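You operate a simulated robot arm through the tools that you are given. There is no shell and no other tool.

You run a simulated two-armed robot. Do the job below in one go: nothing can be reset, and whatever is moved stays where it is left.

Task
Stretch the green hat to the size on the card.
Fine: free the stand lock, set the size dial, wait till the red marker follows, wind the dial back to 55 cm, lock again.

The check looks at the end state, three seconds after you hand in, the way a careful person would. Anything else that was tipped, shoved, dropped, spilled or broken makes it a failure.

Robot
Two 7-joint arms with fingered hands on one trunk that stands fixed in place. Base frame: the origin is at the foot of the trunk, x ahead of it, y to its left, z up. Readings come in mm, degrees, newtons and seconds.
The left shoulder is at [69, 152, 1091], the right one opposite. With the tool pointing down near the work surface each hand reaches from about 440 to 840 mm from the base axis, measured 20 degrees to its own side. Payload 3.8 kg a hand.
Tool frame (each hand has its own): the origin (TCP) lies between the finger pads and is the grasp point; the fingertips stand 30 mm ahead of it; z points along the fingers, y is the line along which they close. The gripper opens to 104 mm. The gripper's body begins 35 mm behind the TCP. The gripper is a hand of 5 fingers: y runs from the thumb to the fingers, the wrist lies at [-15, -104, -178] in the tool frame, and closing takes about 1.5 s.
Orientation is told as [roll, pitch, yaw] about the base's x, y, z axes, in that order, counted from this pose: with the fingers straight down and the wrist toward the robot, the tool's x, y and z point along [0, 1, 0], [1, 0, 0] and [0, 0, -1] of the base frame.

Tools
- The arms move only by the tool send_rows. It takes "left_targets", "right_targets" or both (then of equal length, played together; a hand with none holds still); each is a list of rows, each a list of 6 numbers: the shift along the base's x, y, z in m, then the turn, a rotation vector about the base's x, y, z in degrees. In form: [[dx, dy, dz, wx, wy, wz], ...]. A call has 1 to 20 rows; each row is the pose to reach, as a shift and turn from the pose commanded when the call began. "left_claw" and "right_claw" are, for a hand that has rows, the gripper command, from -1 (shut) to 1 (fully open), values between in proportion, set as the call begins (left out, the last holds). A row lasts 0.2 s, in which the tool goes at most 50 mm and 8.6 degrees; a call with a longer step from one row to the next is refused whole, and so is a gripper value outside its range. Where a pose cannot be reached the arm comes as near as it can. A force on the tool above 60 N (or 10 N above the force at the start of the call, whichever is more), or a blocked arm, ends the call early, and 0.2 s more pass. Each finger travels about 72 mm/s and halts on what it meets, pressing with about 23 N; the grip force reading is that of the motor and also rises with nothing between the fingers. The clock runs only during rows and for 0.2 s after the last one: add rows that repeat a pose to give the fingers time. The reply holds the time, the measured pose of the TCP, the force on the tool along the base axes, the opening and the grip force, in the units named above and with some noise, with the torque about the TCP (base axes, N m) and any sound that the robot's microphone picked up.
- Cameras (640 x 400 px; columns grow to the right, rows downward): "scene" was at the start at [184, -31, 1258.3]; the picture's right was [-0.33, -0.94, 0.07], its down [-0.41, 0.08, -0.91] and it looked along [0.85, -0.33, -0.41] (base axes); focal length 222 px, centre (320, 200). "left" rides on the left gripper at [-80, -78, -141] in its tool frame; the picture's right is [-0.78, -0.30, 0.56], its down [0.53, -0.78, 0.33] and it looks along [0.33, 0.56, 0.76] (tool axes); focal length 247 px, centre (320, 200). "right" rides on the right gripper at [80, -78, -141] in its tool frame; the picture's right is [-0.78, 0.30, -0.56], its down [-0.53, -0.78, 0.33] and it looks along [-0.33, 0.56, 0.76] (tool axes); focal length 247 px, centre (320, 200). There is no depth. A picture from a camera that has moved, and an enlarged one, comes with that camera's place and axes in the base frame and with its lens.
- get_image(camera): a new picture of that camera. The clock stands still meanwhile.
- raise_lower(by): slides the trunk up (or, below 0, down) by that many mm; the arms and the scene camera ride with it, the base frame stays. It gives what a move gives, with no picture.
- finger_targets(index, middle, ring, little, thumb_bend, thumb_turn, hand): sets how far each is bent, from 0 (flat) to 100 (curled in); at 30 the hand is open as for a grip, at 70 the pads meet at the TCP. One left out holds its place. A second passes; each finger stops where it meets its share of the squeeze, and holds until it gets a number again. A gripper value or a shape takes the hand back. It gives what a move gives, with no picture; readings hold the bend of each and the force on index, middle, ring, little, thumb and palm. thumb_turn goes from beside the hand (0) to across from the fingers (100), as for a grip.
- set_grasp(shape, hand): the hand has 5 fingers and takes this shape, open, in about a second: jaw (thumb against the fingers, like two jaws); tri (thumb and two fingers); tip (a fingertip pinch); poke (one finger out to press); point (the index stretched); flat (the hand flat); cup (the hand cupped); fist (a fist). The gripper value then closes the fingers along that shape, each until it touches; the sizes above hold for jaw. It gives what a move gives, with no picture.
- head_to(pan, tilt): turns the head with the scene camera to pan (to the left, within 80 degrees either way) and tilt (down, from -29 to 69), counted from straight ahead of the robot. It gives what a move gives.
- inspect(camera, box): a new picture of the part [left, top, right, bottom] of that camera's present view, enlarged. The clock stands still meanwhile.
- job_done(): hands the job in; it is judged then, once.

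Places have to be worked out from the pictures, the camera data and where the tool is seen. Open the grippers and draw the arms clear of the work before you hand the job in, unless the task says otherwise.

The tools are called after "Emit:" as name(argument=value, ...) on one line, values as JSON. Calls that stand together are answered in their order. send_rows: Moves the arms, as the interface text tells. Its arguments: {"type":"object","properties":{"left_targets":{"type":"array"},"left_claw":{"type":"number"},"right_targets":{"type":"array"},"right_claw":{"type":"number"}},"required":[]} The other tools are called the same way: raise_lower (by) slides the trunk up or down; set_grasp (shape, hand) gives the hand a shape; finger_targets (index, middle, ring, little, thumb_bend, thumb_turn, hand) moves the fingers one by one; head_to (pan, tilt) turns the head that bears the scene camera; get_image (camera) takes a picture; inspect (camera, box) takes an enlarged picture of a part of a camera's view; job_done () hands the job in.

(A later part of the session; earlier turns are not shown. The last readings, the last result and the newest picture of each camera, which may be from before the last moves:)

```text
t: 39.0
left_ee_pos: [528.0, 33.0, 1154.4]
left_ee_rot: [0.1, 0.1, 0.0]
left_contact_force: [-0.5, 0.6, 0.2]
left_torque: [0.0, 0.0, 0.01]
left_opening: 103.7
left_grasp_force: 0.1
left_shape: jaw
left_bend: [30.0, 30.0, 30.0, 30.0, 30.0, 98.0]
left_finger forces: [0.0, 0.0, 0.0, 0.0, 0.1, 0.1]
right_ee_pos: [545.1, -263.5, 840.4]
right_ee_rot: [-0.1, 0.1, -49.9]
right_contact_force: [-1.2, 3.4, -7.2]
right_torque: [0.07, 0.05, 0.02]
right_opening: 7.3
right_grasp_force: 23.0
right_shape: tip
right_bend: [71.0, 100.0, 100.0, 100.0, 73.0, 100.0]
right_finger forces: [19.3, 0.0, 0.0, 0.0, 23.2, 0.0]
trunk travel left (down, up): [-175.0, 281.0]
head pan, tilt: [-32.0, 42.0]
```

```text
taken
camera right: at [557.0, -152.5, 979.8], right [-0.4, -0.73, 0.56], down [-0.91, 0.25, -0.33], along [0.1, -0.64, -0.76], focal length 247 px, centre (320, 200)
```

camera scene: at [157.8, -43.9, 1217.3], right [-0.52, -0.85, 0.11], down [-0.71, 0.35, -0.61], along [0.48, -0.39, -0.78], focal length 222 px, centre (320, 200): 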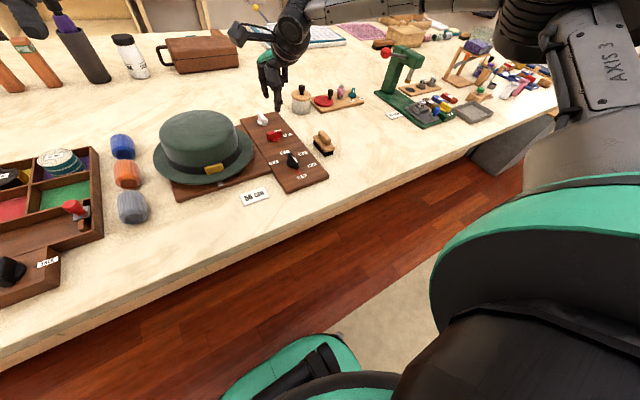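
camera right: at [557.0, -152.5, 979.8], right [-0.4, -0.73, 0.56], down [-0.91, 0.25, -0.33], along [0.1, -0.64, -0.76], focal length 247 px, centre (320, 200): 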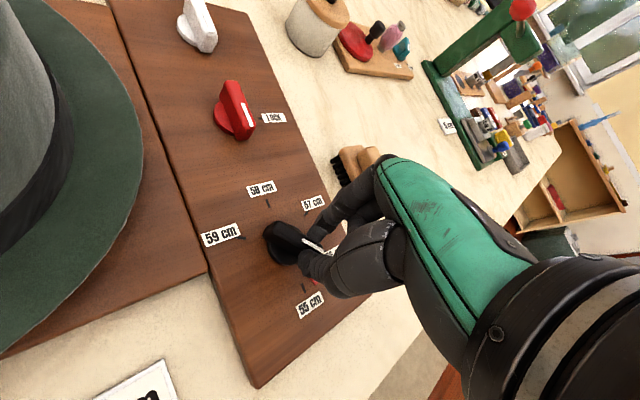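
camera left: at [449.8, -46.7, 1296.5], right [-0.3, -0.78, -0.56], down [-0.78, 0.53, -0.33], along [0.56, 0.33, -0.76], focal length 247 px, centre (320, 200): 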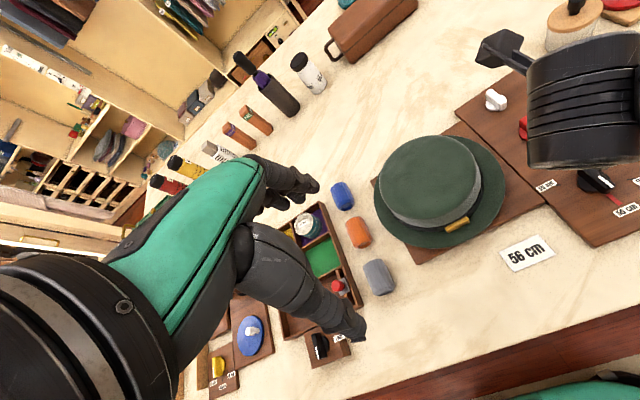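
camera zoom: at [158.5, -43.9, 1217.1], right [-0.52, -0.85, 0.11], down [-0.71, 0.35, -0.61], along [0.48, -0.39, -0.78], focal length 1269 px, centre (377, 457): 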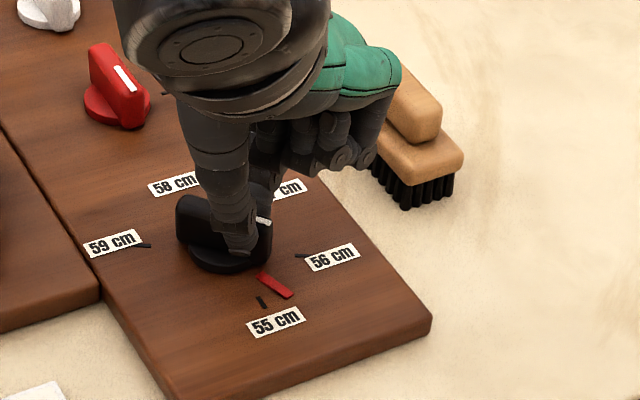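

The red marker is already creeping from 55 toward 56, so the stand is free. I finish the arc to 60° (the 56 tick).

Emit:
send_rows(right_targets=[[0.0009, -0.00095, 0, 0, 0, 5], [0.0018, -0.0018, 0, 0, 0, 10], [0.0028, -0.0026, 0, 0, 0, 15], [0.0039, -0.0033, 0, 0, 0, 20], [0.0039, -0.0033, 0, 0, 0, 20]])

Emit:
inspect(camera="right", box=[200, 160, 380, 320])

Emit:
inspect(camera="scene", box=[270, 120, 350, 190])

```text
t: 40.2
left_ee_pos: [528.8, 33.7, 1154.6]
left_ee_rot: [-0.1, 0.1, 0.1]
left_contact_force: [0.0, -0.1, -0.8]
left_torque: [0.0, 0.01, -0.02]
left_opening: 103.7
left_grasp_force: 0.0
left_shape: jaw
left_bend: [30.0, 30.0, 30.0, 30.0, 30.0, 98.0]
left_finger forces: [0.0, 0.0, 0.0, 0.0, 0.0, 0.0]
right_ee_pos: [548.9, -266.1, 839.5]
right_ee_rot: [0.0, 0.1, -29.9]
right_contact_force: [-3.9, 4.2, -7.6]
right_torque: [0.03, 0.06, 0.01]
right_opening: 7.0
right_grasp_force: 23.5
right_shape: tip
right_bend: [71.0, 100.0, 100.0, 100.0, 72.0, 100.0]
right_finger forces: [19.3, 0.0, 0.1, 0.0, 23.7, 0.0]
trunk travel left (down, up): [-175.0, 281.0]
head pan, tilt: [-32.0, 42.0]
```

```text
2.50 times, centred on (290, 240) of right
camera zoom: at [522.1, -158.4, 979.9], right [-0.13, -0.82, 0.56], down [-0.94, -0.08, -0.33], along [0.31, -0.57, -0.76], focal length 617 px, centre (395, 100)
```

zoom: 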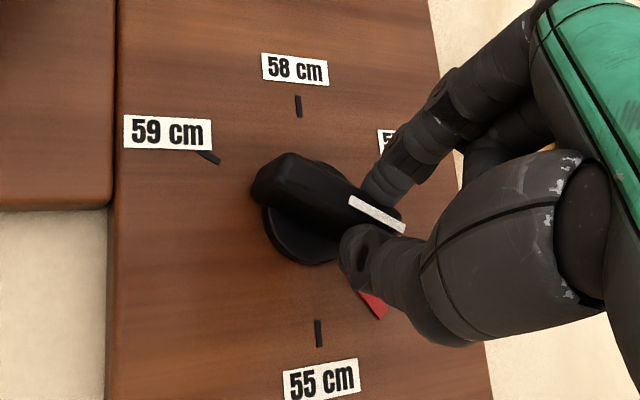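

```text
5.71 times, centred on (310, 155) of scene
camera zoom: at [158.5, -43.8, 1217.2], right [-0.52, -0.85, 0.11], down [-0.71, 0.35, -0.61], along [0.48, -0.39, -0.78], focal length 1269 px, centre (377, 457)
```

zoom: 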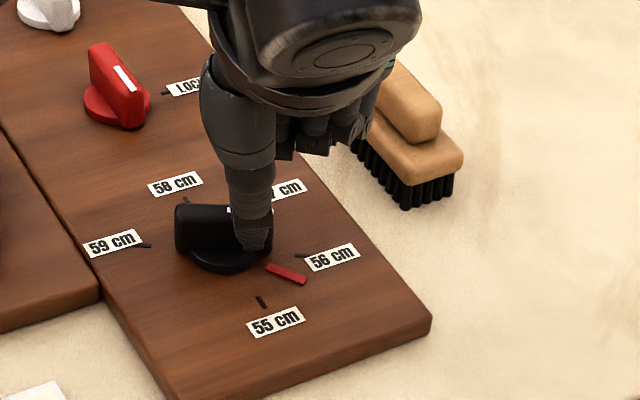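

The marker keeps following (~35°). I enlarge to check the dial's exact angle against the 56 tick.

Emit:
inspect(camera="right", box=[260, 190, 340, 250])

Emit:
inspect(camera="scene", box=[285, 140, 335, 180])

```text
6.67 times, centred on (300, 220) of right
camera zoom: at [522.1, -158.4, 979.9], right [-0.13, -0.82, 0.56], down [-0.94, -0.08, -0.33], along [0.31, -0.57, -0.76], focal length 1646 px, centre (453, 67)
```

zoom: 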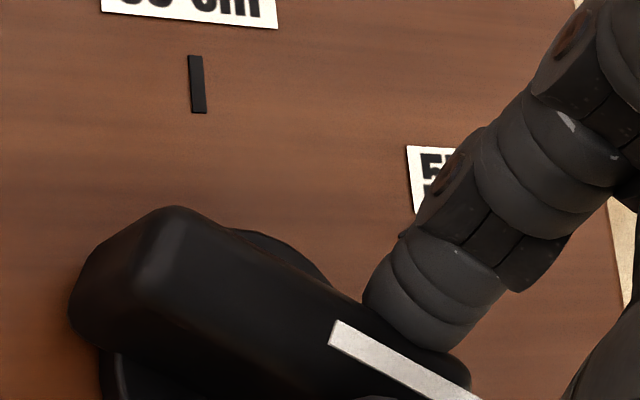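

```text
10.00 times, centred on (310, 160) of scene
camera zoom: at [158.5, -43.8, 1217.2], right [-0.52, -0.85, 0.11], down [-0.71, 0.35, -0.61], along [0.48, -0.39, -0.78], focal length 2221 px, centre (420, 600)
```

zoom: 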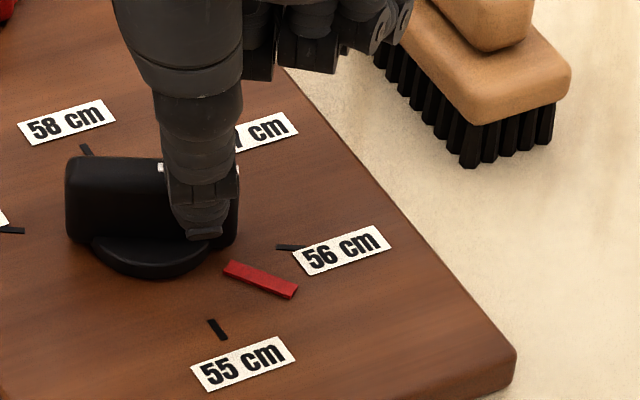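

The dial seems a few degrees past the tick (≈243° vs 239.5°). I take one more enlarged view to measure it exactly before correcting.

Emit:
inspect(camera="right", box=[260, 200, 340, 260])

```text
6.67 times, centred on (300, 230) of right
camera zoom: at [522.1, -158.4, 979.9], right [-0.13, -0.82, 0.56], down [-0.94, -0.08, -0.33], along [0.31, -0.57, -0.76], focal length 1646 px, centre (453, 0)
```

zoom: 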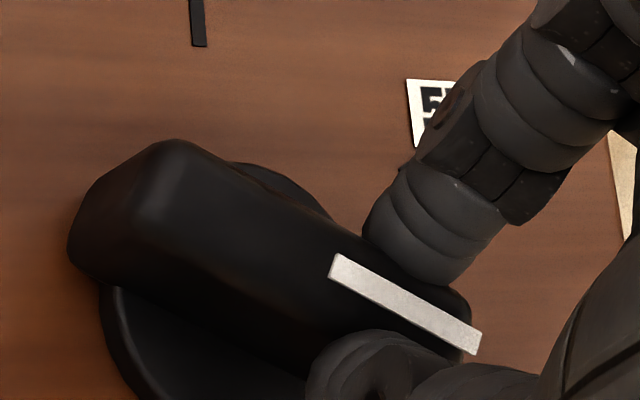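

Fin at ≈243°, so I turn back 3° and then wait about 3 s for the marker to catch up.

Emit:
send_rows(right_targets=[[-0.0004, 0.0002, 0, 0, 0, -1.5], [-0.0007, 0.0004, 0, 0, 0, -3], [-0.0007, 0.0004, 0, 0, 0, -3], [-0.0007, 0.0004, 0, 0, 0, -3], [-0.0007, 0.0004, 0, 0, 0, -3], [-0.0007, 0.0004, 0, 0, 0, -3], [-0.0007, 0.0004, 0, 0, 0, -3], [-0.0007, 0.0004, 0, 0, 0, -3], [-0.0007, 0.0004, 0, 0, 0, -3], [-0.0007, 0.0004, 0, 0, 0, -3], [-0.0007, 0.0004, 0, 0, 0, -3], [-0.0007, 0.0004, 0, 0, 0, -3]])

Emit:
inspect(camera="right", box=[260, 200, 340, 260])

Emit:
inspect(camera="scene", box=[285, 140, 335, 180])

```text
t: 42.8
left_ee_pos: [528.0, 33.2, 1153.5]
left_ee_rot: [0.0, 0.1, 0.0]
left_contact_force: [0.2, 0.3, 0.2]
left_torque: [0.03, -0.02, 0.0]
left_opening: 103.4
left_grasp_force: 0.0
left_shape: jaw
left_bend: [30.0, 30.0, 30.0, 30.0, 30.0, 98.0]
left_finger forces: [0.0, 0.1, 0.0, 0.0, 0.0, 0.0]
right_ee_pos: [549.2, -266.4, 839.1]
right_ee_rot: [0.0, 0.1, -32.9]
right_contact_force: [3.1, 1.8, -3.7]
right_torque: [0.03, -0.08, 0.0]
right_opening: 7.5
right_grasp_force: 23.1
right_shape: tip
right_bend: [71.0, 100.0, 100.0, 100.0, 73.0, 100.0]
right_finger forces: [23.0, 0.0, 0.0, 0.0, 21.0, 0.0]
trunk travel left (down, up): [-175.0, 281.0]
head pan, tilt: [-32.0, 42.0]
```

```text
6.67 times, centred on (300, 230) of right
camera zoom: at [527.1, -156.7, 979.7], right [-0.17, -0.81, 0.56], down [-0.94, -0.03, -0.33], along [0.28, -0.58, -0.76], focal length 1646 px, centre (453, 0)
```

zoom: 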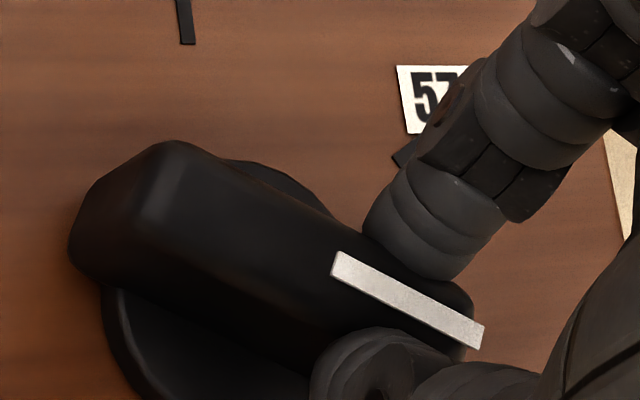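

```text
10.00 times, centred on (310, 160) of scene
camera zoom: at [159.0, -44.0, 1217.1], right [-0.52, -0.85, 0.11], down [-0.71, 0.35, -0.61], along [0.48, -0.39, -0.79], focal length 2221 px, centre (420, 600)
```

zoom: 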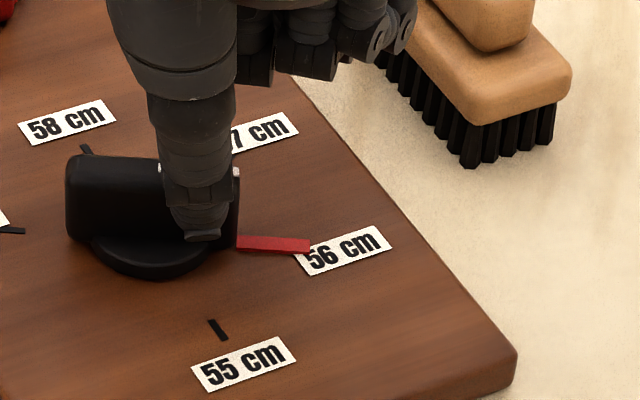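

The red marker now lies on the 56 tick. I wait another second to be sure it has settled.

Emit:
send_rows(right_targets=[[0, 0, 0, 0, 0, 0], [0, 0, 0, 0, 0, 0], [0, 0, 0, 0, 0, 0], [0, 0, 0, 0, 0, 0], [0, 0, 0, 0, 0, 0], [0, 0, 0, 0, 0, 0], [0, 0, 0, 0, 0, 0], [0, 0, 0, 0, 0, 0]])

Emit:
inspect(camera="scene", box=[285, 140, 335, 180])

Emit:
get_image(camera="scene")

```text
t: 44.6
left_ee_pos: [528.2, 32.8, 1155.1]
left_ee_rot: [0.0, 0.0, 0.0]
left_contact_force: [-0.2, -0.2, 0.7]
left_torque: [0.01, 0.01, 0.01]
left_opening: 103.4
left_grasp_force: 0.2
left_shape: jaw
left_bend: [30.0, 30.0, 30.0, 30.0, 30.0, 98.0]
left_finger forces: [0.0, 0.0, 0.0, 0.0, 0.1, 0.0]
right_ee_pos: [548.5, -268.0, 839.3]
right_ee_rot: [0.0, 0.0, -33.0]
right_contact_force: [3.3, 2.7, -3.5]
right_torque: [0.03, -0.1, 0.0]
right_opening: 7.1
right_grasp_force: 23.2
right_shape: tip
right_bend: [71.0, 100.0, 100.0, 100.0, 73.0, 100.0]
right_finger forces: [23.1, 0.0, 0.1, 0.0, 20.9, 0.0]
trunk travel left (down, up): [-175.0, 281.0]
head pan, tilt: [-32.0, 42.0]
```

```text
10.00 times, centred on (310, 160) of scene
camera zoom: at [159.0, -44.0, 1217.1], right [-0.52, -0.85, 0.11], down [-0.71, 0.35, -0.61], along [0.48, -0.39, -0.79], focal length 2221 px, centre (420, 600)
```

zoom: 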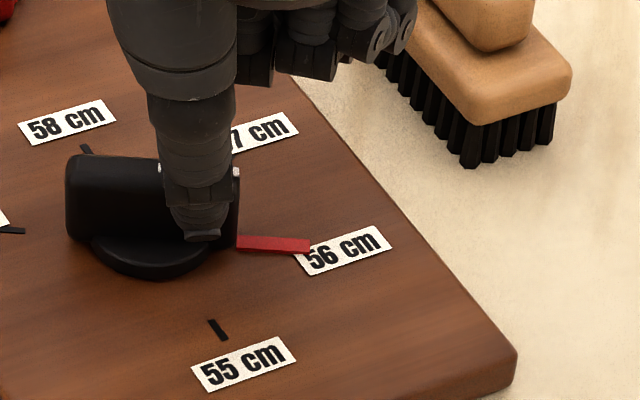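

```text
taken
camera scene: at [159.0, -44.0, 1217.1], right [-0.52, -0.85, 0.11], down [-0.71, 0.35, -0.61], along [0.48, -0.39, -0.79], focal length 222 px, centre (320, 200)
```

scene: 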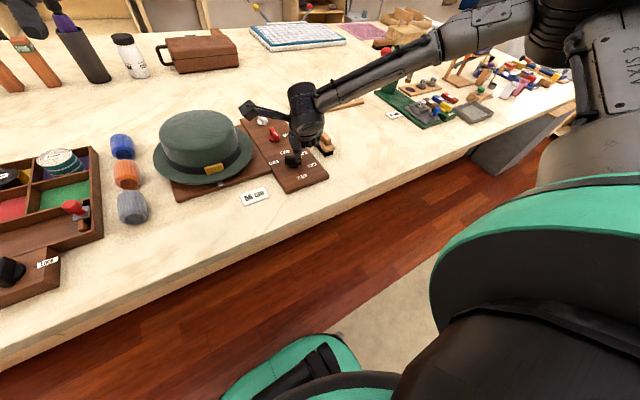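

Marker is stable at 56. I now wind the dial back along the same arc, first about half way.

Emit:
send_rows(right_targets=[[-0.00095, 0.00077, 0, 0, 0, -5], [-0.0019, 0.0016, 0, 0, 0, -10], [-0.0028, 0.0025, 0, 0, 0, -15], [-0.0036, 0.0035, 0, 0, 0, -20], [-0.0044, 0.0046, 0, 0, 0, -25], [-0.005, 0.0057, 0, 0, 0, -30], [-0.005, 0.0057, 0, 0, 0, -30]])

Emit:
inspect(camera="right", box=[200, 160, 380, 320])

Emit:
inspect(camera="scene", box=[270, 120, 350, 190])

```text
t: 46.2
left_ee_pos: [529.1, 32.4, 1154.2]
left_ee_rot: [0.0, 0.1, 0.1]
left_contact_force: [0.5, 0.4, 0.4]
left_torque: [0.0, 0.01, -0.02]
left_opening: 103.5
left_grasp_force: 0.1
left_shape: jaw
left_bend: [30.0, 30.0, 30.0, 30.0, 30.0, 98.0]
left_finger forces: [0.0, 0.0, 0.0, 0.0, 0.1, 0.0]
right_ee_pos: [543.3, -262.6, 839.9]
right_ee_rot: [-0.1, 0.1, -63.2]
right_contact_force: [5.4, -0.2, -3.8]
right_torque: [0.0, -0.11, -0.02]
right_opening: 7.1
right_grasp_force: 22.8
right_shape: tip
right_bend: [71.0, 100.0, 100.0, 100.0, 73.0, 100.0]
right_finger forces: [22.9, 0.1, 0.1, 0.0, 21.1, 0.0]
trunk travel left (down, up): [-175.0, 281.0]
head pan, tilt: [-32.0, 42.0]
```

```text
2.50 times, centred on (290, 240) of right
camera zoom: at [580.0, -155.8, 979.6], right [-0.56, -0.62, 0.56], down [-0.83, 0.45, -0.33], along [-0.05, -0.65, -0.76], focal length 617 px, centre (395, 100)
```

zoom: 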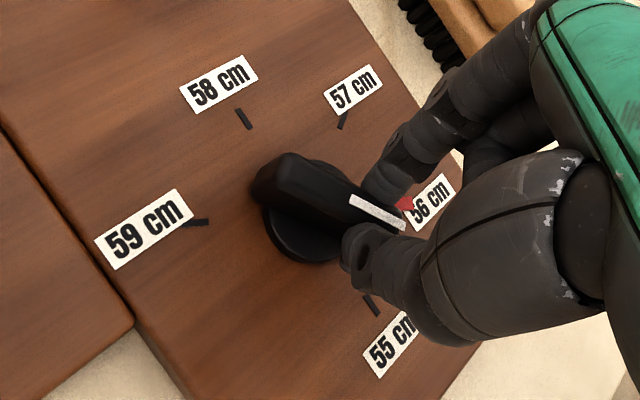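

```text
5.71 times, centred on (310, 155) of scene
camera zoom: at [159.1, -44.4, 1217.1], right [-0.52, -0.85, 0.11], down [-0.71, 0.35, -0.61], along [0.48, -0.39, -0.79], focal length 1269 px, centre (377, 457)
```

zoom: 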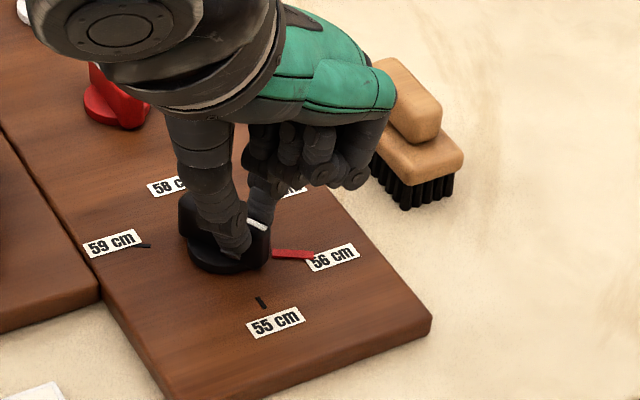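

The dial is half way back, and the marker stays at 56 for now. I continue back to the 55 tick.

Emit:
send_rows(right_targets=[[-0.0005, 0.0011, 0, 0, 0, -5], [-0.001, 0.0023, 0, 0, 0, -10], [-0.0013, 0.0036, 0, 0, 0, -15], [-0.0015, 0.0049, 0, 0, 0, -20], [-0.0016, 0.0061, 0, 0, 0, -25], [-0.0016, 0.0061, 0, 0, 0, -25]])

Emit:
inspect(camera="right", box=[200, 160, 380, 320])

Emit:
inspect(camera="right", box=[260, 200, 340, 260])

Emit:
inspect(camera="scene", box=[285, 140, 335, 180])

```text
t: 47.6
left_ee_pos: [529.1, 32.5, 1154.4]
left_ee_rot: [0.0, 0.1, 0.0]
left_contact_force: [0.2, -0.5, -0.5]
left_torque: [-0.01, 0.01, -0.01]
left_opening: 103.6
left_grasp_force: 0.1
left_shape: jaw
left_bend: [30.0, 30.0, 30.0, 30.0, 30.0, 98.0]
left_finger forces: [0.1, 0.0, 0.0, 0.1, 0.0, 0.0]
right_ee_pos: [543.1, -255.9, 839.5]
right_ee_rot: [-0.1, -0.1, -88.0]
right_contact_force: [2.3, -2.5, -3.8]
right_torque: [-0.12, -0.08, 0.02]
right_opening: 7.4
right_grasp_force: 23.5
right_shape: tip
right_bend: [71.0, 100.0, 100.0, 100.0, 73.0, 100.0]
right_finger forces: [23.7, 0.0, 0.0, 0.1, 20.4, 0.1]
trunk travel left (down, up): [-175.0, 281.0]
head pan, tilt: [-32.0, 42.0]
```

```text
2.50 times, centred on (290, 240) of right
camera zoom: at [619.7, -175.3, 979.5], right [-0.77, -0.32, 0.56], down [-0.56, 0.76, -0.33], along [-0.32, -0.57, -0.76], focal length 617 px, centre (395, 100)
```

zoom: 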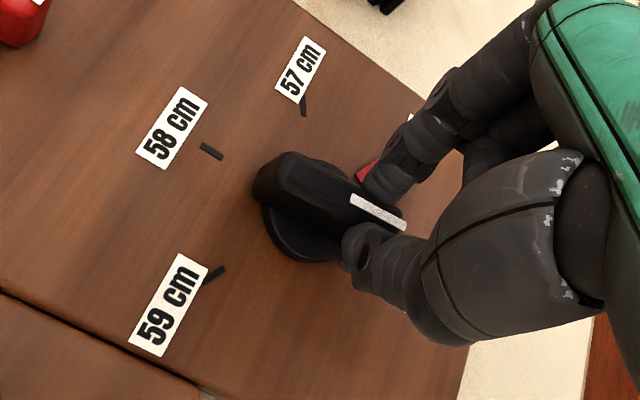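

```text
6.67 times, centred on (300, 230) of right
camera zoom: at [619.7, -175.3, 979.5], right [-0.77, -0.32, 0.56], down [-0.56, 0.76, -0.33], along [-0.32, -0.57, -0.76], focal length 1646 px, centre (453, 0)
```

zoom: 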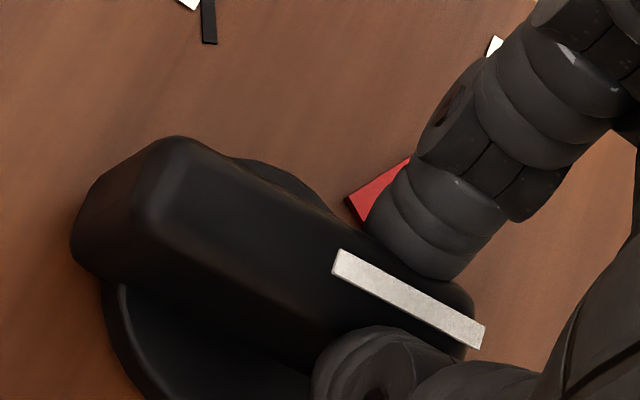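

```text
10.00 times, centred on (310, 160) of scene
camera zoom: at [158.8, -44.8, 1217.1], right [-0.52, -0.85, 0.11], down [-0.71, 0.36, -0.61], along [0.48, -0.39, -0.79], focal length 2221 px, centre (420, 600)
```

zoom: 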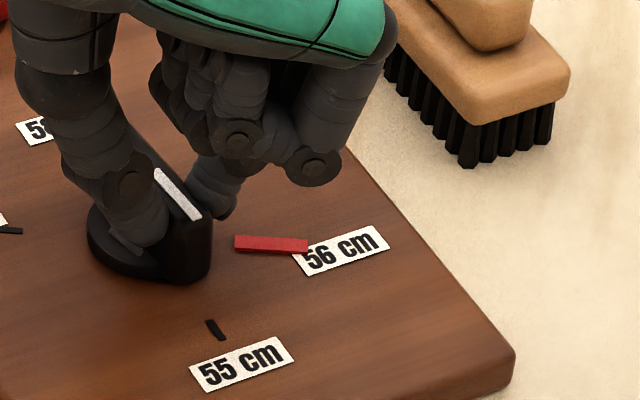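

The marker stays at 56 while the dial is back near 55 (measured ≈185°, tick at 180°). I turn the last ~4.5° so the pointer sits on the 55 tick.

Emit:
send_rows(right_targets=[[0, 0.0006, 0, 0, 0, -2.3], [0, 0.0012, 0, 0, 0, -4.6], [0, 0.0012, 0, 0, 0, -4.6]])

Emit:
inspect(camera="right", box=[260, 200, 340, 260])

Emit:
inspect(camera="scene", box=[285, 140, 335, 180])

```text
t: 48.4
left_ee_pos: [527.6, 31.8, 1153.3]
left_ee_rot: [-0.1, 0.1, 0.0]
left_contact_force: [0.8, 0.0, -0.8]
left_torque: [0.02, 0.0, 0.01]
left_opening: 103.9
left_grasp_force: 0.0
left_shape: jaw
left_bend: [30.0, 30.0, 30.0, 30.0, 30.0, 98.0]
left_finger forces: [0.1, 0.1, 0.1, 0.0, 0.1, 0.1]
right_ee_pos: [541.9, -254.8, 839.1]
right_ee_rot: [-0.1, 0.0, -92.7]
right_contact_force: [2.0, -4.3, -2.3]
right_torque: [-0.17, -0.08, -0.03]
right_opening: 7.2
right_grasp_force: 23.2
right_shape: tip
right_bend: [71.0, 100.0, 100.0, 100.0, 73.0, 100.0]
right_finger forces: [25.0, 0.1, 0.1, 0.0, 19.9, 0.1]
trunk travel left (down, up): [-175.0, 281.0]
head pan, tilt: [-32.0, 42.0]
```

```text
6.67 times, centred on (300, 230) of right
camera zoom: at [625.7, -180.3, 979.5], right [-0.79, -0.26, 0.56], down [-0.5, 0.8, -0.33], along [-0.36, -0.54, -0.76], focal length 1646 px, centre (453, 0)
```

zoom: 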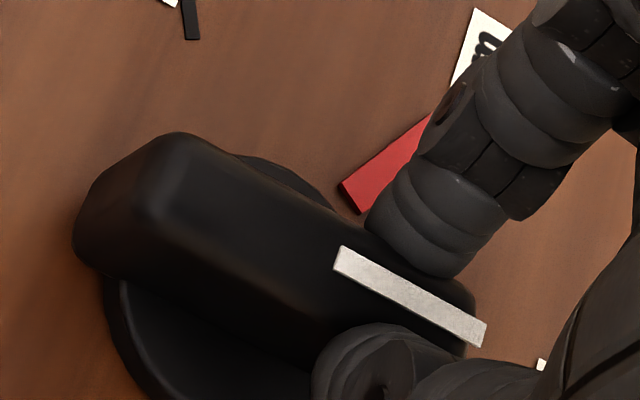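

```text
10.00 times, centred on (310, 160) of scene
camera zoom: at [158.6, -44.9, 1217.1], right [-0.52, -0.85, 0.11], down [-0.71, 0.36, -0.61], along [0.48, -0.39, -0.79], focal length 2221 px, centre (420, 600)
```

zoom: 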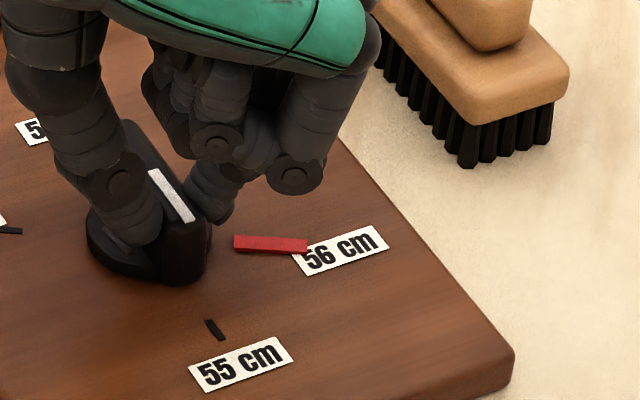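

The pointer is now at 180°, on the 55 tick, with the marker at 56. I release the pinch and lift straight up.

Emit:
send_rows(right_targets=[[0, 0, 0, 0, 0, 0], [0, 0, 0, 0, 0, 0], [0, 0, 0, 0, 0, 0], [0, 0, 0, 0, 0, 0], [0, 0, 0.02, 0, 0, 0], [0, 0, 0.05, 0, 0, 0], [0, 0, 0.09, 0, 0, 0], [0, 0, 0.09, 0, 0, 0]], right_claw=-0.3)

Emit:
get_image(camera="right")

Emit:
inspect(camera="right", box=[180, 180, 320, 330])

Emit:
inspect(camera="scene", box=[250, 120, 340, 190])

```text
t: 50.2
left_ee_pos: [527.9, 33.0, 1154.5]
left_ee_rot: [0.0, 0.1, 0.0]
left_contact_force: [-1.2, -0.1, -0.8]
left_torque: [0.0, 0.02, 0.0]
left_opening: 103.7
left_grasp_force: 0.0
left_shape: jaw
left_bend: [30.0, 30.0, 30.0, 30.0, 30.0, 98.0]
left_finger forces: [0.0, 0.1, 0.0, 0.1, 0.0, 0.0]
right_ee_pos: [541.6, -254.6, 929.3]
right_ee_rot: [-0.1, 0.1, -92.7]
right_contact_force: [-0.1, 0.4, -0.1]
right_torque: [-0.02, 0.0, 0.01]
right_opening: 36.0
right_grasp_force: 0.0
right_shape: tip
right_bend: [73.0, 98.0, 99.0, 99.0, 73.0, 100.0]
right_finger forces: [0.0, 0.1, 0.0, 0.1, 0.0, 0.0]
trunk travel left (down, up): [-175.0, 281.0]
head pan, tilt: [-32.0, 42.0]
```

```text
taken
camera right: at [625.4, -179.6, 1070.2], right [-0.79, -0.26, 0.56], down [-0.5, 0.8, -0.33], along [-0.36, -0.54, -0.76], focal length 247 px, centre (320, 200)
```

right: 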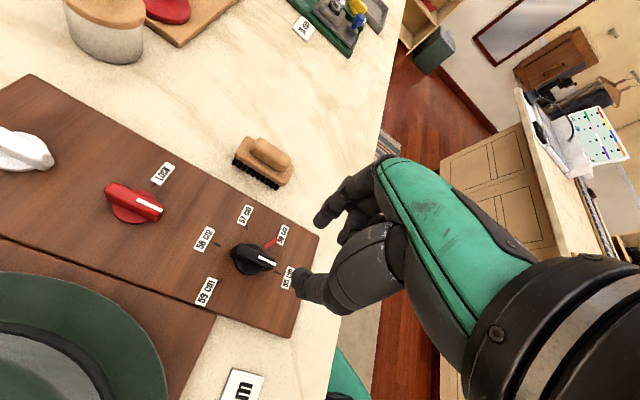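

```text
2.67 times, centred on (250, 255) of right
camera zoom: at [625.4, -179.6, 1070.2], right [-0.79, -0.26, 0.56], down [-0.5, 0.8, -0.33], along [-0.36, -0.54, -0.76], focal length 659 px, centre (507, 53)
```

zoom: 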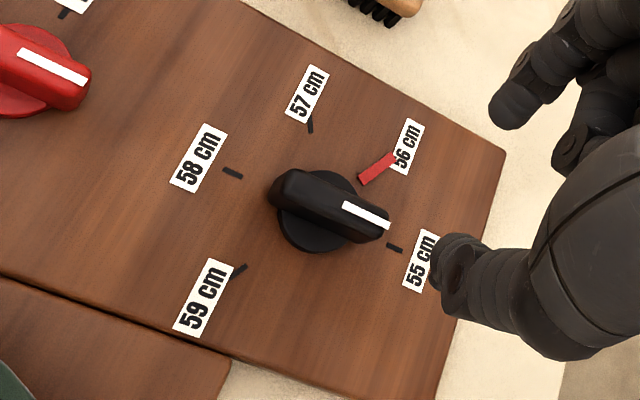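

```text
5.71 times, centred on (295, 155) of scene
camera zoom: at [158.4, -44.2, 1217.1], right [-0.52, -0.85, 0.11], down [-0.71, 0.35, -0.61], along [0.48, -0.39, -0.79], focal length 1269 px, centre (463, 457)
```

zoom: 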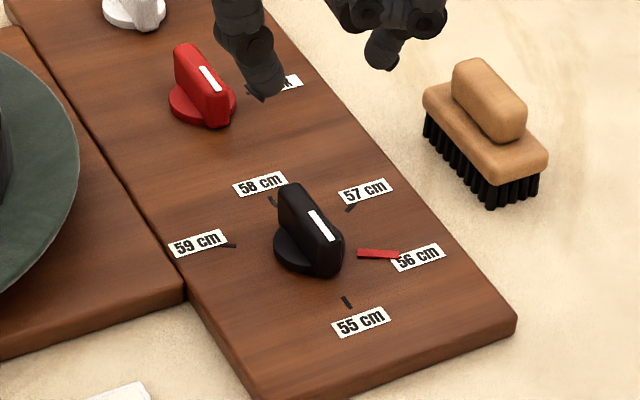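

Dial sits on 55 and the red marker on 56. Next I re-lock: I bring the closed fingertips to the left side of the red lock's pointer end (yaw 0) to push it back counter-clockwise.

Emit:
send_rows(right_targets=[[0.01, 0.002, 0, 0, 0, 8], [0.02, 0.004, 0, 0, 0, 16], [0.03, 0.006, 0, 0, 0, 24], [0.04, 0.008, 0, 0, 0, 32], [0.05, 0.011, 0, 0, 0, 40], [0.06, 0.014, 0, 0, 0, 48], [0.07, 0.017, 0, 0, 0, 56], [0.08, 0.02, 0, 0, 0, 64], [0.09, 0.023, 0, 0, 0, 72], [0.1, 0.026, 0, 0, 0, 80], [0.11, 0.0285, 0, 0, 0, 88], [0.116, 0.0285, 0, 0, 0, 92.7], [0.116, 0.0285, 0, 0, 0, 92.7]], right_claw=-1)

Emit:
get_image(camera="right")

Emit:
inspect(camera="scene", box=[230, 70, 330, 150])

```text
t: 53.0
left_ee_pos: [527.1, 33.8, 1154.1]
left_ee_rot: [0.0, 0.0, -0.1]
left_contact_force: [-0.2, -0.6, -0.5]
left_torque: [0.04, 0.03, -0.01]
left_opening: 103.8
left_grasp_force: 0.0
left_shape: jaw
left_bend: [30.0, 30.0, 30.0, 30.0, 30.0, 98.0]
left_finger forces: [0.0, 0.0, 0.0, 0.0, 0.0, 0.0]
right_ee_pos: [657.8, -224.8, 931.3]
right_ee_rot: [0.0, -0.1, 0.3]
right_contact_force: [-0.4, -0.1, -0.2]
right_torque: [-0.02, 0.0, 0.04]
right_opening: 0.0
right_grasp_force: 23.2
right_shape: tip
right_bend: [70.0, 100.0, 100.0, 100.0, 46.0, 100.0]
right_finger forces: [0.0, 0.0, 0.0, 0.0, 0.0, 0.1]
trunk travel left (down, up): [-175.0, 281.0]
head pan, tilt: [-32.0, 42.0]
```

```text
taken
camera right: at [580.4, -145.0, 1070.2], right [0.3, -0.78, 0.56], down [-0.78, -0.54, -0.33], along [0.56, -0.33, -0.76], focal length 247 px, centre (320, 200)
```

right: 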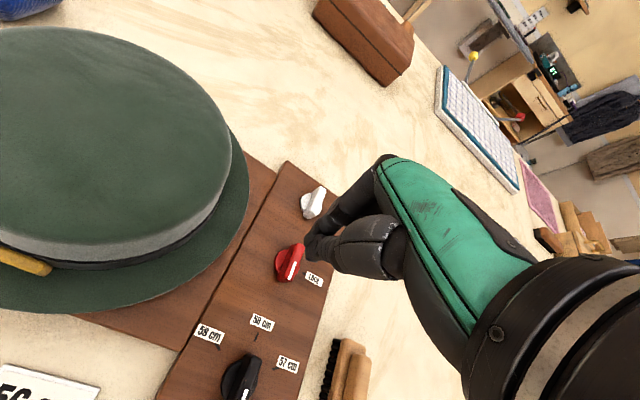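

```text
5.00 times, centred on (280, 110) of scene
camera zoom: at [157.9, -44.0, 1217.3], right [-0.52, -0.85, 0.11], down [-0.71, 0.35, -0.61], along [0.48, -0.39, -0.78], focal length 1110 px, centre (520, 650)
```

zoom: 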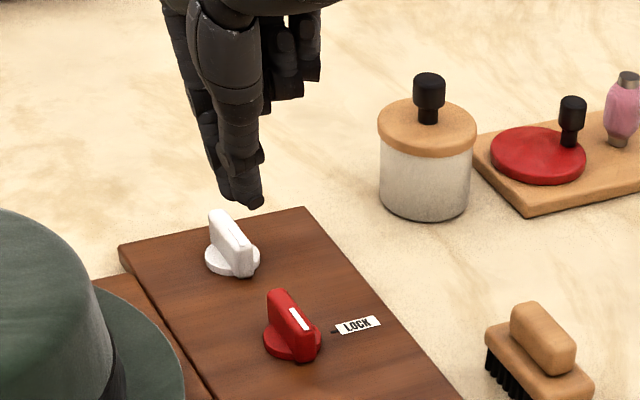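

Fingertips are closed; crown top (~900) is well below the hand camera's path. I descend to z≈837 left of the lock's pointer end.

Emit:
send_rows(right_targets=[[0, 0, -0.025, 0, 0, 0], [0, 0, -0.05, 0, 0, 0], [0, 0, -0.075, 0, 0, 0], [0, 0, -0.093, 0, 0, 0], [0, 0, -0.093, 0, 0, 0]])

Emit:
get_image(camera="right")

Emit:
inspect(camera="scene", box=[230, 70, 330, 150])

```text
t: 54.2
left_ee_pos: [527.4, 32.9, 1153.9]
left_ee_rot: [0.1, -0.1, 0.0]
left_contact_force: [0.8, 0.1, 0.8]
left_torque: [0.03, -0.02, -0.01]
left_opening: 103.7
left_grasp_force: 0.0
left_shape: jaw
left_bend: [30.0, 30.0, 30.0, 30.0, 30.0, 98.0]
left_finger forces: [0.1, 0.0, 0.0, 0.0, 0.1, 0.1]
right_ee_pos: [657.0, -225.2, 836.2]
right_ee_rot: [-0.1, 0.0, 0.1]
right_contact_force: [0.0, -0.1, -0.3]
right_torque: [0.01, 0.0, 0.0]
right_opening: 0.0
right_grasp_force: 23.3
right_shape: tip
right_bend: [70.0, 100.0, 100.0, 100.0, 46.0, 100.0]
right_finger forces: [0.0, 0.0, 0.1, 0.1, 0.0, 0.1]
trunk travel left (down, up): [-175.0, 281.0]
head pan, tilt: [-32.0, 42.0]
```

```text
taken
camera right: at [579.4, -145.1, 977.5], right [0.3, -0.78, 0.56], down [-0.78, -0.54, -0.33], along [0.56, -0.33, -0.76], focal length 247 px, centre (320, 200)
```

right: 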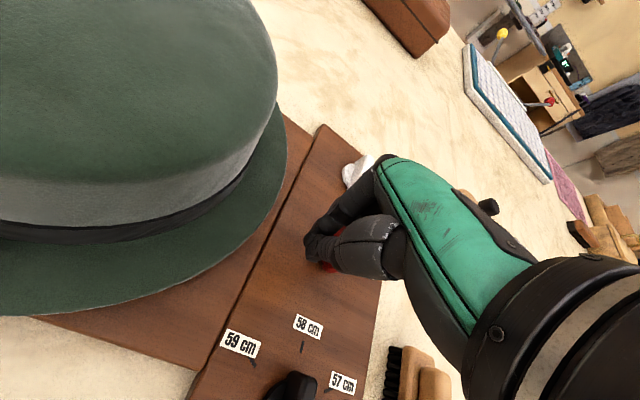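

```text
5.00 times, centred on (280, 110) of scene
camera zoom: at [157.8, -44.1, 1217.3], right [-0.52, -0.85, 0.11], down [-0.71, 0.35, -0.61], along [0.48, -0.39, -0.78], focal length 1110 px, centre (520, 650)
```

zoom: 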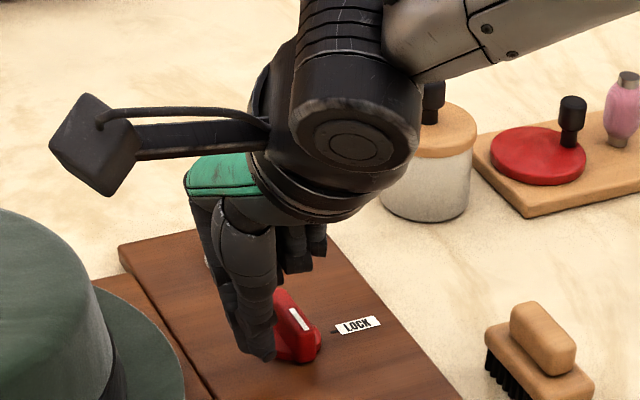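

The fingertips are just left of the lock fin, no contact. I push in the arc toward LOCK, first to about 45°.

Emit:
send_rows(right_targets=[[0.0003, -0.005, 0, 0, 0, 0], [0.0005, -0.0093, 0, 0, 0, 0], [-0.0015, -0.0118, 0, 0, 0, 0], [-0.0033, -0.0143, 0, 0, 0, 0], [-0.0046, -0.0172, 0, 0, 0, 0], [-0.0057, -0.0201, 0, 0, 0, 0], [-0.0062, -0.0232, 0, 0, 0, 0], [-0.0065, -0.0263, 0, 0, 0, 0], [-0.0065, -0.0263, 0, 0, 0, 0]])

Emit:
get_image(camera="right")

Emit:
inspect(camera="scene", box=[230, 70, 330, 150])

```text
t: 56.2
left_ee_pos: [527.7, 32.9, 1154.6]
left_ee_rot: [-0.1, 0.1, 0.0]
left_contact_force: [0.8, 0.4, -1.1]
left_torque: [-0.02, 0.03, 0.0]
left_opening: 103.8
left_grasp_force: 0.0
left_shape: jaw
left_bend: [30.0, 30.0, 30.0, 30.0, 30.0, 98.0]
left_finger forces: [0.0, 0.1, 0.0, 0.0, 0.0, 0.0]
right_ee_pos: [650.3, -251.1, 835.7]
right_ee_rot: [-0.1, 0.0, 0.1]
right_contact_force: [-0.7, 2.0, -0.5]
right_torque: [0.07, -0.01, 0.0]
right_opening: 0.0
right_grasp_force: 22.9
right_shape: tip
right_bend: [70.0, 100.0, 100.0, 100.0, 47.0, 100.0]
right_finger forces: [0.1, 0.0, 0.0, 0.1, 0.1, 0.1]
trunk travel left (down, up): [-175.0, 281.0]
head pan, tilt: [-32.0, 42.0]
```

```text
taken
camera right: at [573.7, -171.0, 977.4], right [0.3, -0.78, 0.56], down [-0.78, -0.54, -0.33], along [0.56, -0.33, -0.76], focal length 247 px, centre (320, 200)
```

right: 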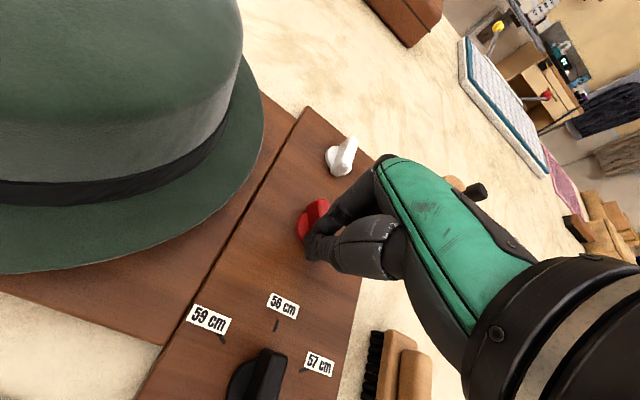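

```text
5.00 times, centred on (280, 110) of scene
camera zoom: at [158.1, -43.9, 1217.2], right [-0.52, -0.85, 0.11], down [-0.71, 0.35, -0.61], along [0.48, -0.39, -0.78], focal length 1110 px, centre (520, 650)
```

zoom: 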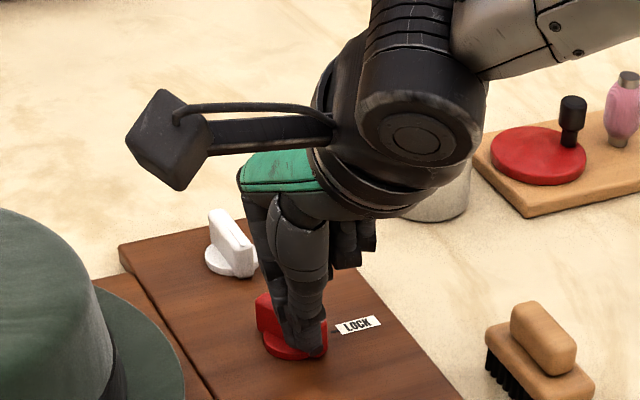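

The lock turns along (≈50° left). I continue the arc to about 20° and look.

Emit:
send_rows(right_targets=[[0.0003, -0.0031, 0, 0, 0, 0], [0.0008, -0.0062, 0, 0, 0, 0], [0.0019, -0.0094, 0, 0, 0, 0], [0.0032, -0.012, 0, 0, 0, 0], [0.0032, -0.012, 0, 0, 0, 0]])

Emit:
inspect(camera="right", box=[230, 170, 380, 290])

Emit:
inspect(camera="scene", box=[230, 70, 330, 150])

```text
t: 57.4
left_ee_pos: [525.5, 32.8, 1154.3]
left_ee_rot: [-0.1, 0.0, 0.0]
left_contact_force: [-0.1, 0.6, 0.6]
left_torque: [0.0, -0.01, 0.01]
left_opening: 103.6
left_grasp_force: 0.0
left_shape: jaw
left_bend: [30.0, 30.0, 30.0, 30.0, 30.0, 98.0]
left_finger forces: [0.1, 0.0, 0.1, 0.1, 0.0, 0.0]
right_ee_pos: [654.1, -264.3, 836.6]
right_ee_rot: [0.1, 0.1, 0.2]
right_contact_force: [-2.0, 1.1, 0.3]
right_torque: [0.05, 0.05, 0.02]
right_opening: 0.2
right_grasp_force: 23.3
right_shape: tip
right_bend: [70.0, 100.0, 100.0, 100.0, 46.0, 100.0]
right_finger forces: [0.0, 0.1, 0.0, 0.0, 0.0, 0.0]
trunk travel left (down, up): [-175.0, 281.0]
head pan, tilt: [-32.0, 42.0]
```

```text
3.33 times, centred on (305, 230) of right
camera zoom: at [576.3, -183.6, 977.1], right [0.3, -0.78, 0.56], down [-0.78, -0.54, -0.33], along [0.56, -0.33, -0.76], focal length 823 px, centre (370, 100)
```

zoom: 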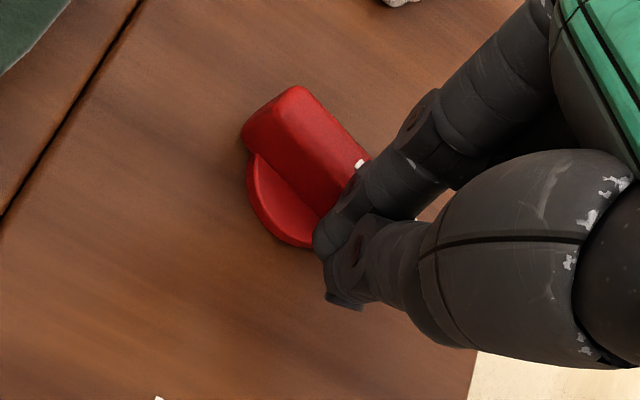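

```text
5.00 times, centred on (280, 110) of scene
camera zoom: at [157.6, -43.9, 1217.3], right [-0.52, -0.85, 0.11], down [-0.71, 0.35, -0.61], along [0.48, -0.39, -0.78], focal length 1110 px, centre (520, 650)
```

zoom: 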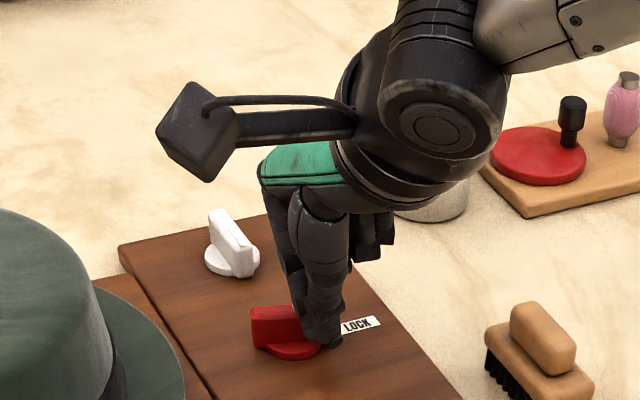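

About 17–20° remain. I push on carefully to nearly LOCK.

Emit:
send_rows(right_targets=[[0.0009, -0.0014, 0, 0, 0, 0], [0.0019, -0.0028, 0, 0, 0, 0], [0.0029, -0.0041, 0, 0, 0, 0], [0.0029, -0.0041, 0, 0, 0, 0]])

Emit:
inspect(camera="right", box=[230, 170, 380, 290])

Emit:
inspect(camera="scene", box=[230, 70, 330, 150])

```text
t: 58.4
left_ee_pos: [527.3, 32.8, 1155.2]
left_ee_rot: [-0.1, -0.1, 0.0]
left_contact_force: [0.2, -0.3, 0.5]
left_torque: [-0.04, 0.01, 0.0]
left_opening: 103.6
left_grasp_force: 0.1
left_shape: jaw
left_bend: [30.0, 30.0, 30.0, 30.0, 30.0, 98.0]
left_finger forces: [0.0, 0.0, 0.1, 0.0, 0.0, 0.0]
right_ee_pos: [656.7, -266.9, 837.1]
right_ee_rot: [0.0, -0.1, 0.0]
right_contact_force: [-4.7, 1.9, 1.5]
right_torque: [0.02, 0.05, 0.02]
right_opening: 0.1
right_grasp_force: 22.9
right_shape: tip
right_bend: [70.0, 100.0, 100.0, 100.0, 46.0, 100.0]
right_finger forces: [0.0, 0.0, 0.0, 0.0, 0.0, 0.1]
trunk travel left (down, up): [-175.0, 281.0]
head pan, tilt: [-32.0, 42.0]
```

```text
3.33 times, centred on (305, 230) of right
camera zoom: at [579.1, -187.3, 977.1], right [0.3, -0.78, 0.56], down [-0.78, -0.54, -0.33], along [0.56, -0.33, -0.76], focal length 823 px, centre (370, 100)
```

zoom: 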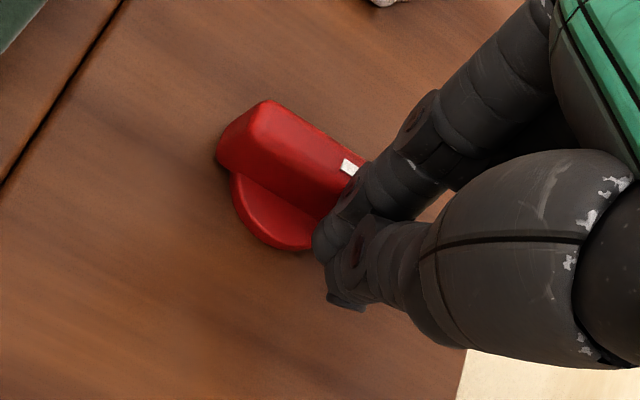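

```text
5.00 times, centred on (280, 110) of scene
camera zoom: at [157.3, -43.8, 1217.4], right [-0.52, -0.85, 0.11], down [-0.71, 0.35, -0.61], along [0.48, -0.39, -0.78], focal length 1110 px, centre (520, 650)
```

zoom: 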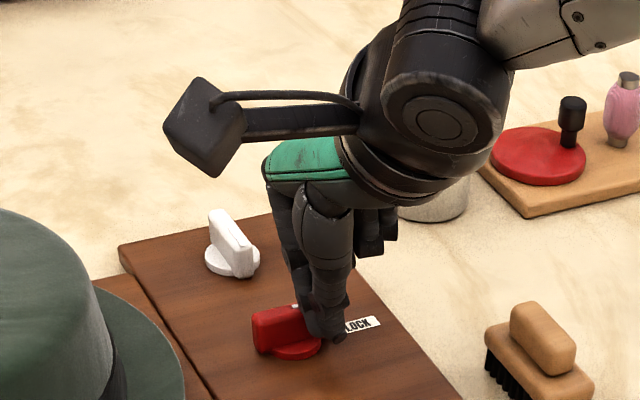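

The fin's edge now measures at about -90°, i.e. on LOCK. I back the fingers off and lift to check it unobstructed.

Emit:
send_rows(right_targets=[[-0.006, 0, 0, 0, 0, 0], [-0.012, 0, 0, 0, 0, 0], [-0.012, 0, 0.03, 0, 0, 0], [-0.012, 0, 0.07, 0, 0, 0], [-0.012, -0.02, 0.095, 0, 0, 0], [-0.012, -0.04, 0.095, 0, 0, 0], [-0.012, -0.04, 0.095, 0, 0, 0]])

Emit:
get_image(camera="right")

Emit:
inspect(camera="scene", box=[240, 100, 320, 150])

Emit:
inspect(camera="scene", box=[250, 120, 340, 190])

```text
t: 60.0
left_ee_pos: [527.5, 34.0, 1153.9]
left_ee_rot: [-0.1, 0.0, 0.0]
left_contact_force: [0.4, 0.7, -0.2]
left_torque: [0.03, 0.0, 0.02]
left_opening: 103.5
left_grasp_force: 0.0
left_shape: jaw
left_bend: [30.0, 30.0, 30.0, 30.0, 30.0, 98.0]
left_finger forces: [0.1, 0.0, 0.0, 0.0, 0.0, 0.1]
right_ee_pos: [644.4, -306.2, 930.7]
right_ee_rot: [0.0, 0.0, 0.1]
right_contact_force: [0.2, 0.4, 0.3]
right_torque: [-0.02, -0.03, 0.03]
right_opening: 0.3
right_grasp_force: 23.2
right_shape: tip
right_bend: [70.0, 100.0, 100.0, 100.0, 46.0, 100.0]
right_finger forces: [0.0, 0.1, 0.0, 0.0, 0.0, 0.0]
trunk travel left (down, up): [-175.0, 281.0]
head pan, tilt: [-32.0, 42.0]
```

```text
taken
camera right: at [566.7, -226.2, 1071.5], right [0.3, -0.78, 0.56], down [-0.78, -0.54, -0.33], along [0.56, -0.33, -0.76], focal length 247 px, centre (320, 200)
```

right: 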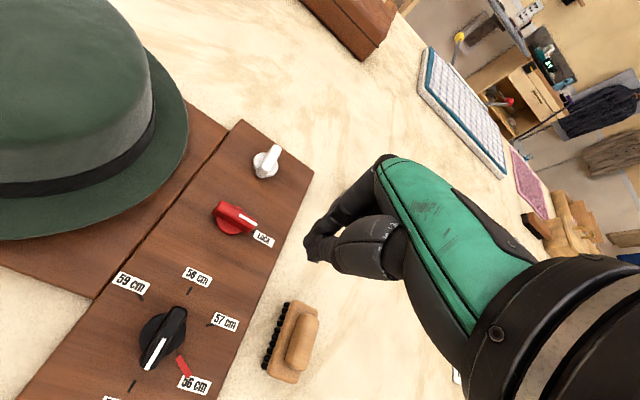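

```text
8.00 times, centred on (280, 125) of scene
camera zoom: at [158.1, -43.7, 1217.3], right [-0.52, -0.85, 0.11], down [-0.71, 0.35, -0.61], along [0.48, -0.39, -0.78], focal length 1777 px, centre (640, 800)
```

zoom: 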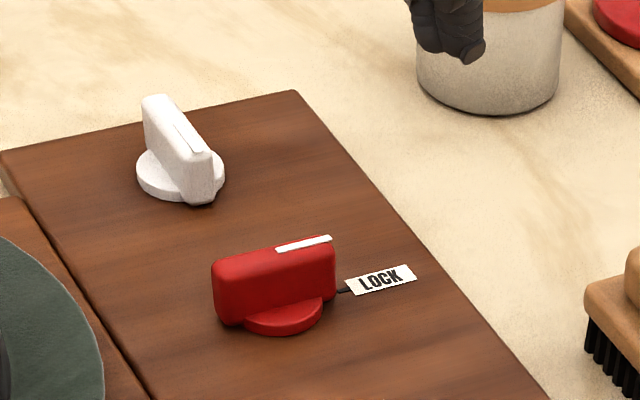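

```text
5.71 times, centred on (295, 155) of scene
camera zoom: at [158.1, -43.7, 1217.3], right [-0.52, -0.85, 0.11], down [-0.71, 0.35, -0.61], along [0.48, -0.39, -0.78], focal length 1269 px, centre (463, 457)
```

zoom: 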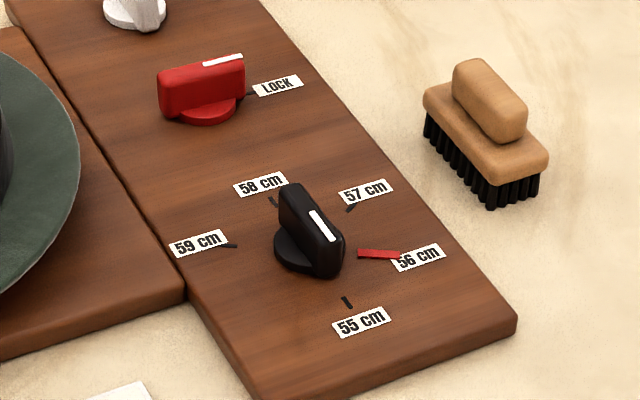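

The lock looks within a few degrees of LOCK; I measure it more closely with the hand camera.

Emit:
inspect(camera="right", box=[200, 190, 280, 250])

Emit:
inspect(camera="scene", box=[255, 120, 303, 150])

```text
6.67 times, centred on (240, 220) of right
camera zoom: at [566.7, -226.2, 1071.5], right [0.3, -0.78, 0.56], down [-0.78, -0.54, -0.33], along [0.56, -0.33, -0.76], focal length 1646 px, centre (853, 67)
```

zoom: 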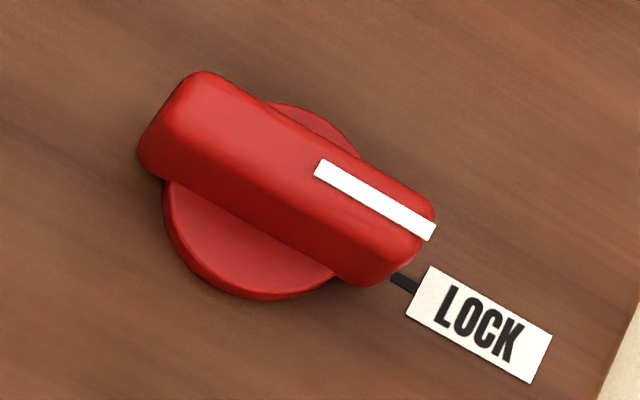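

```text
13.33 times, centred on (279, 135) of scene
camera zoom: at [158.1, -43.7, 1217.3], right [-0.52, -0.85, 0.11], down [-0.71, 0.35, -0.61], along [0.48, -0.39, -0.78], focal length 2961 px, centre (867, 1067)
```

zoom: 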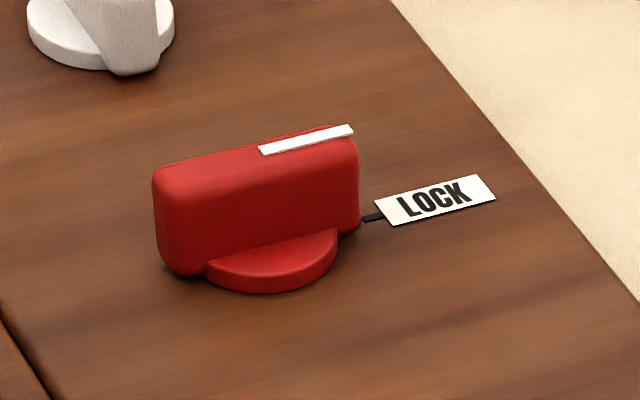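

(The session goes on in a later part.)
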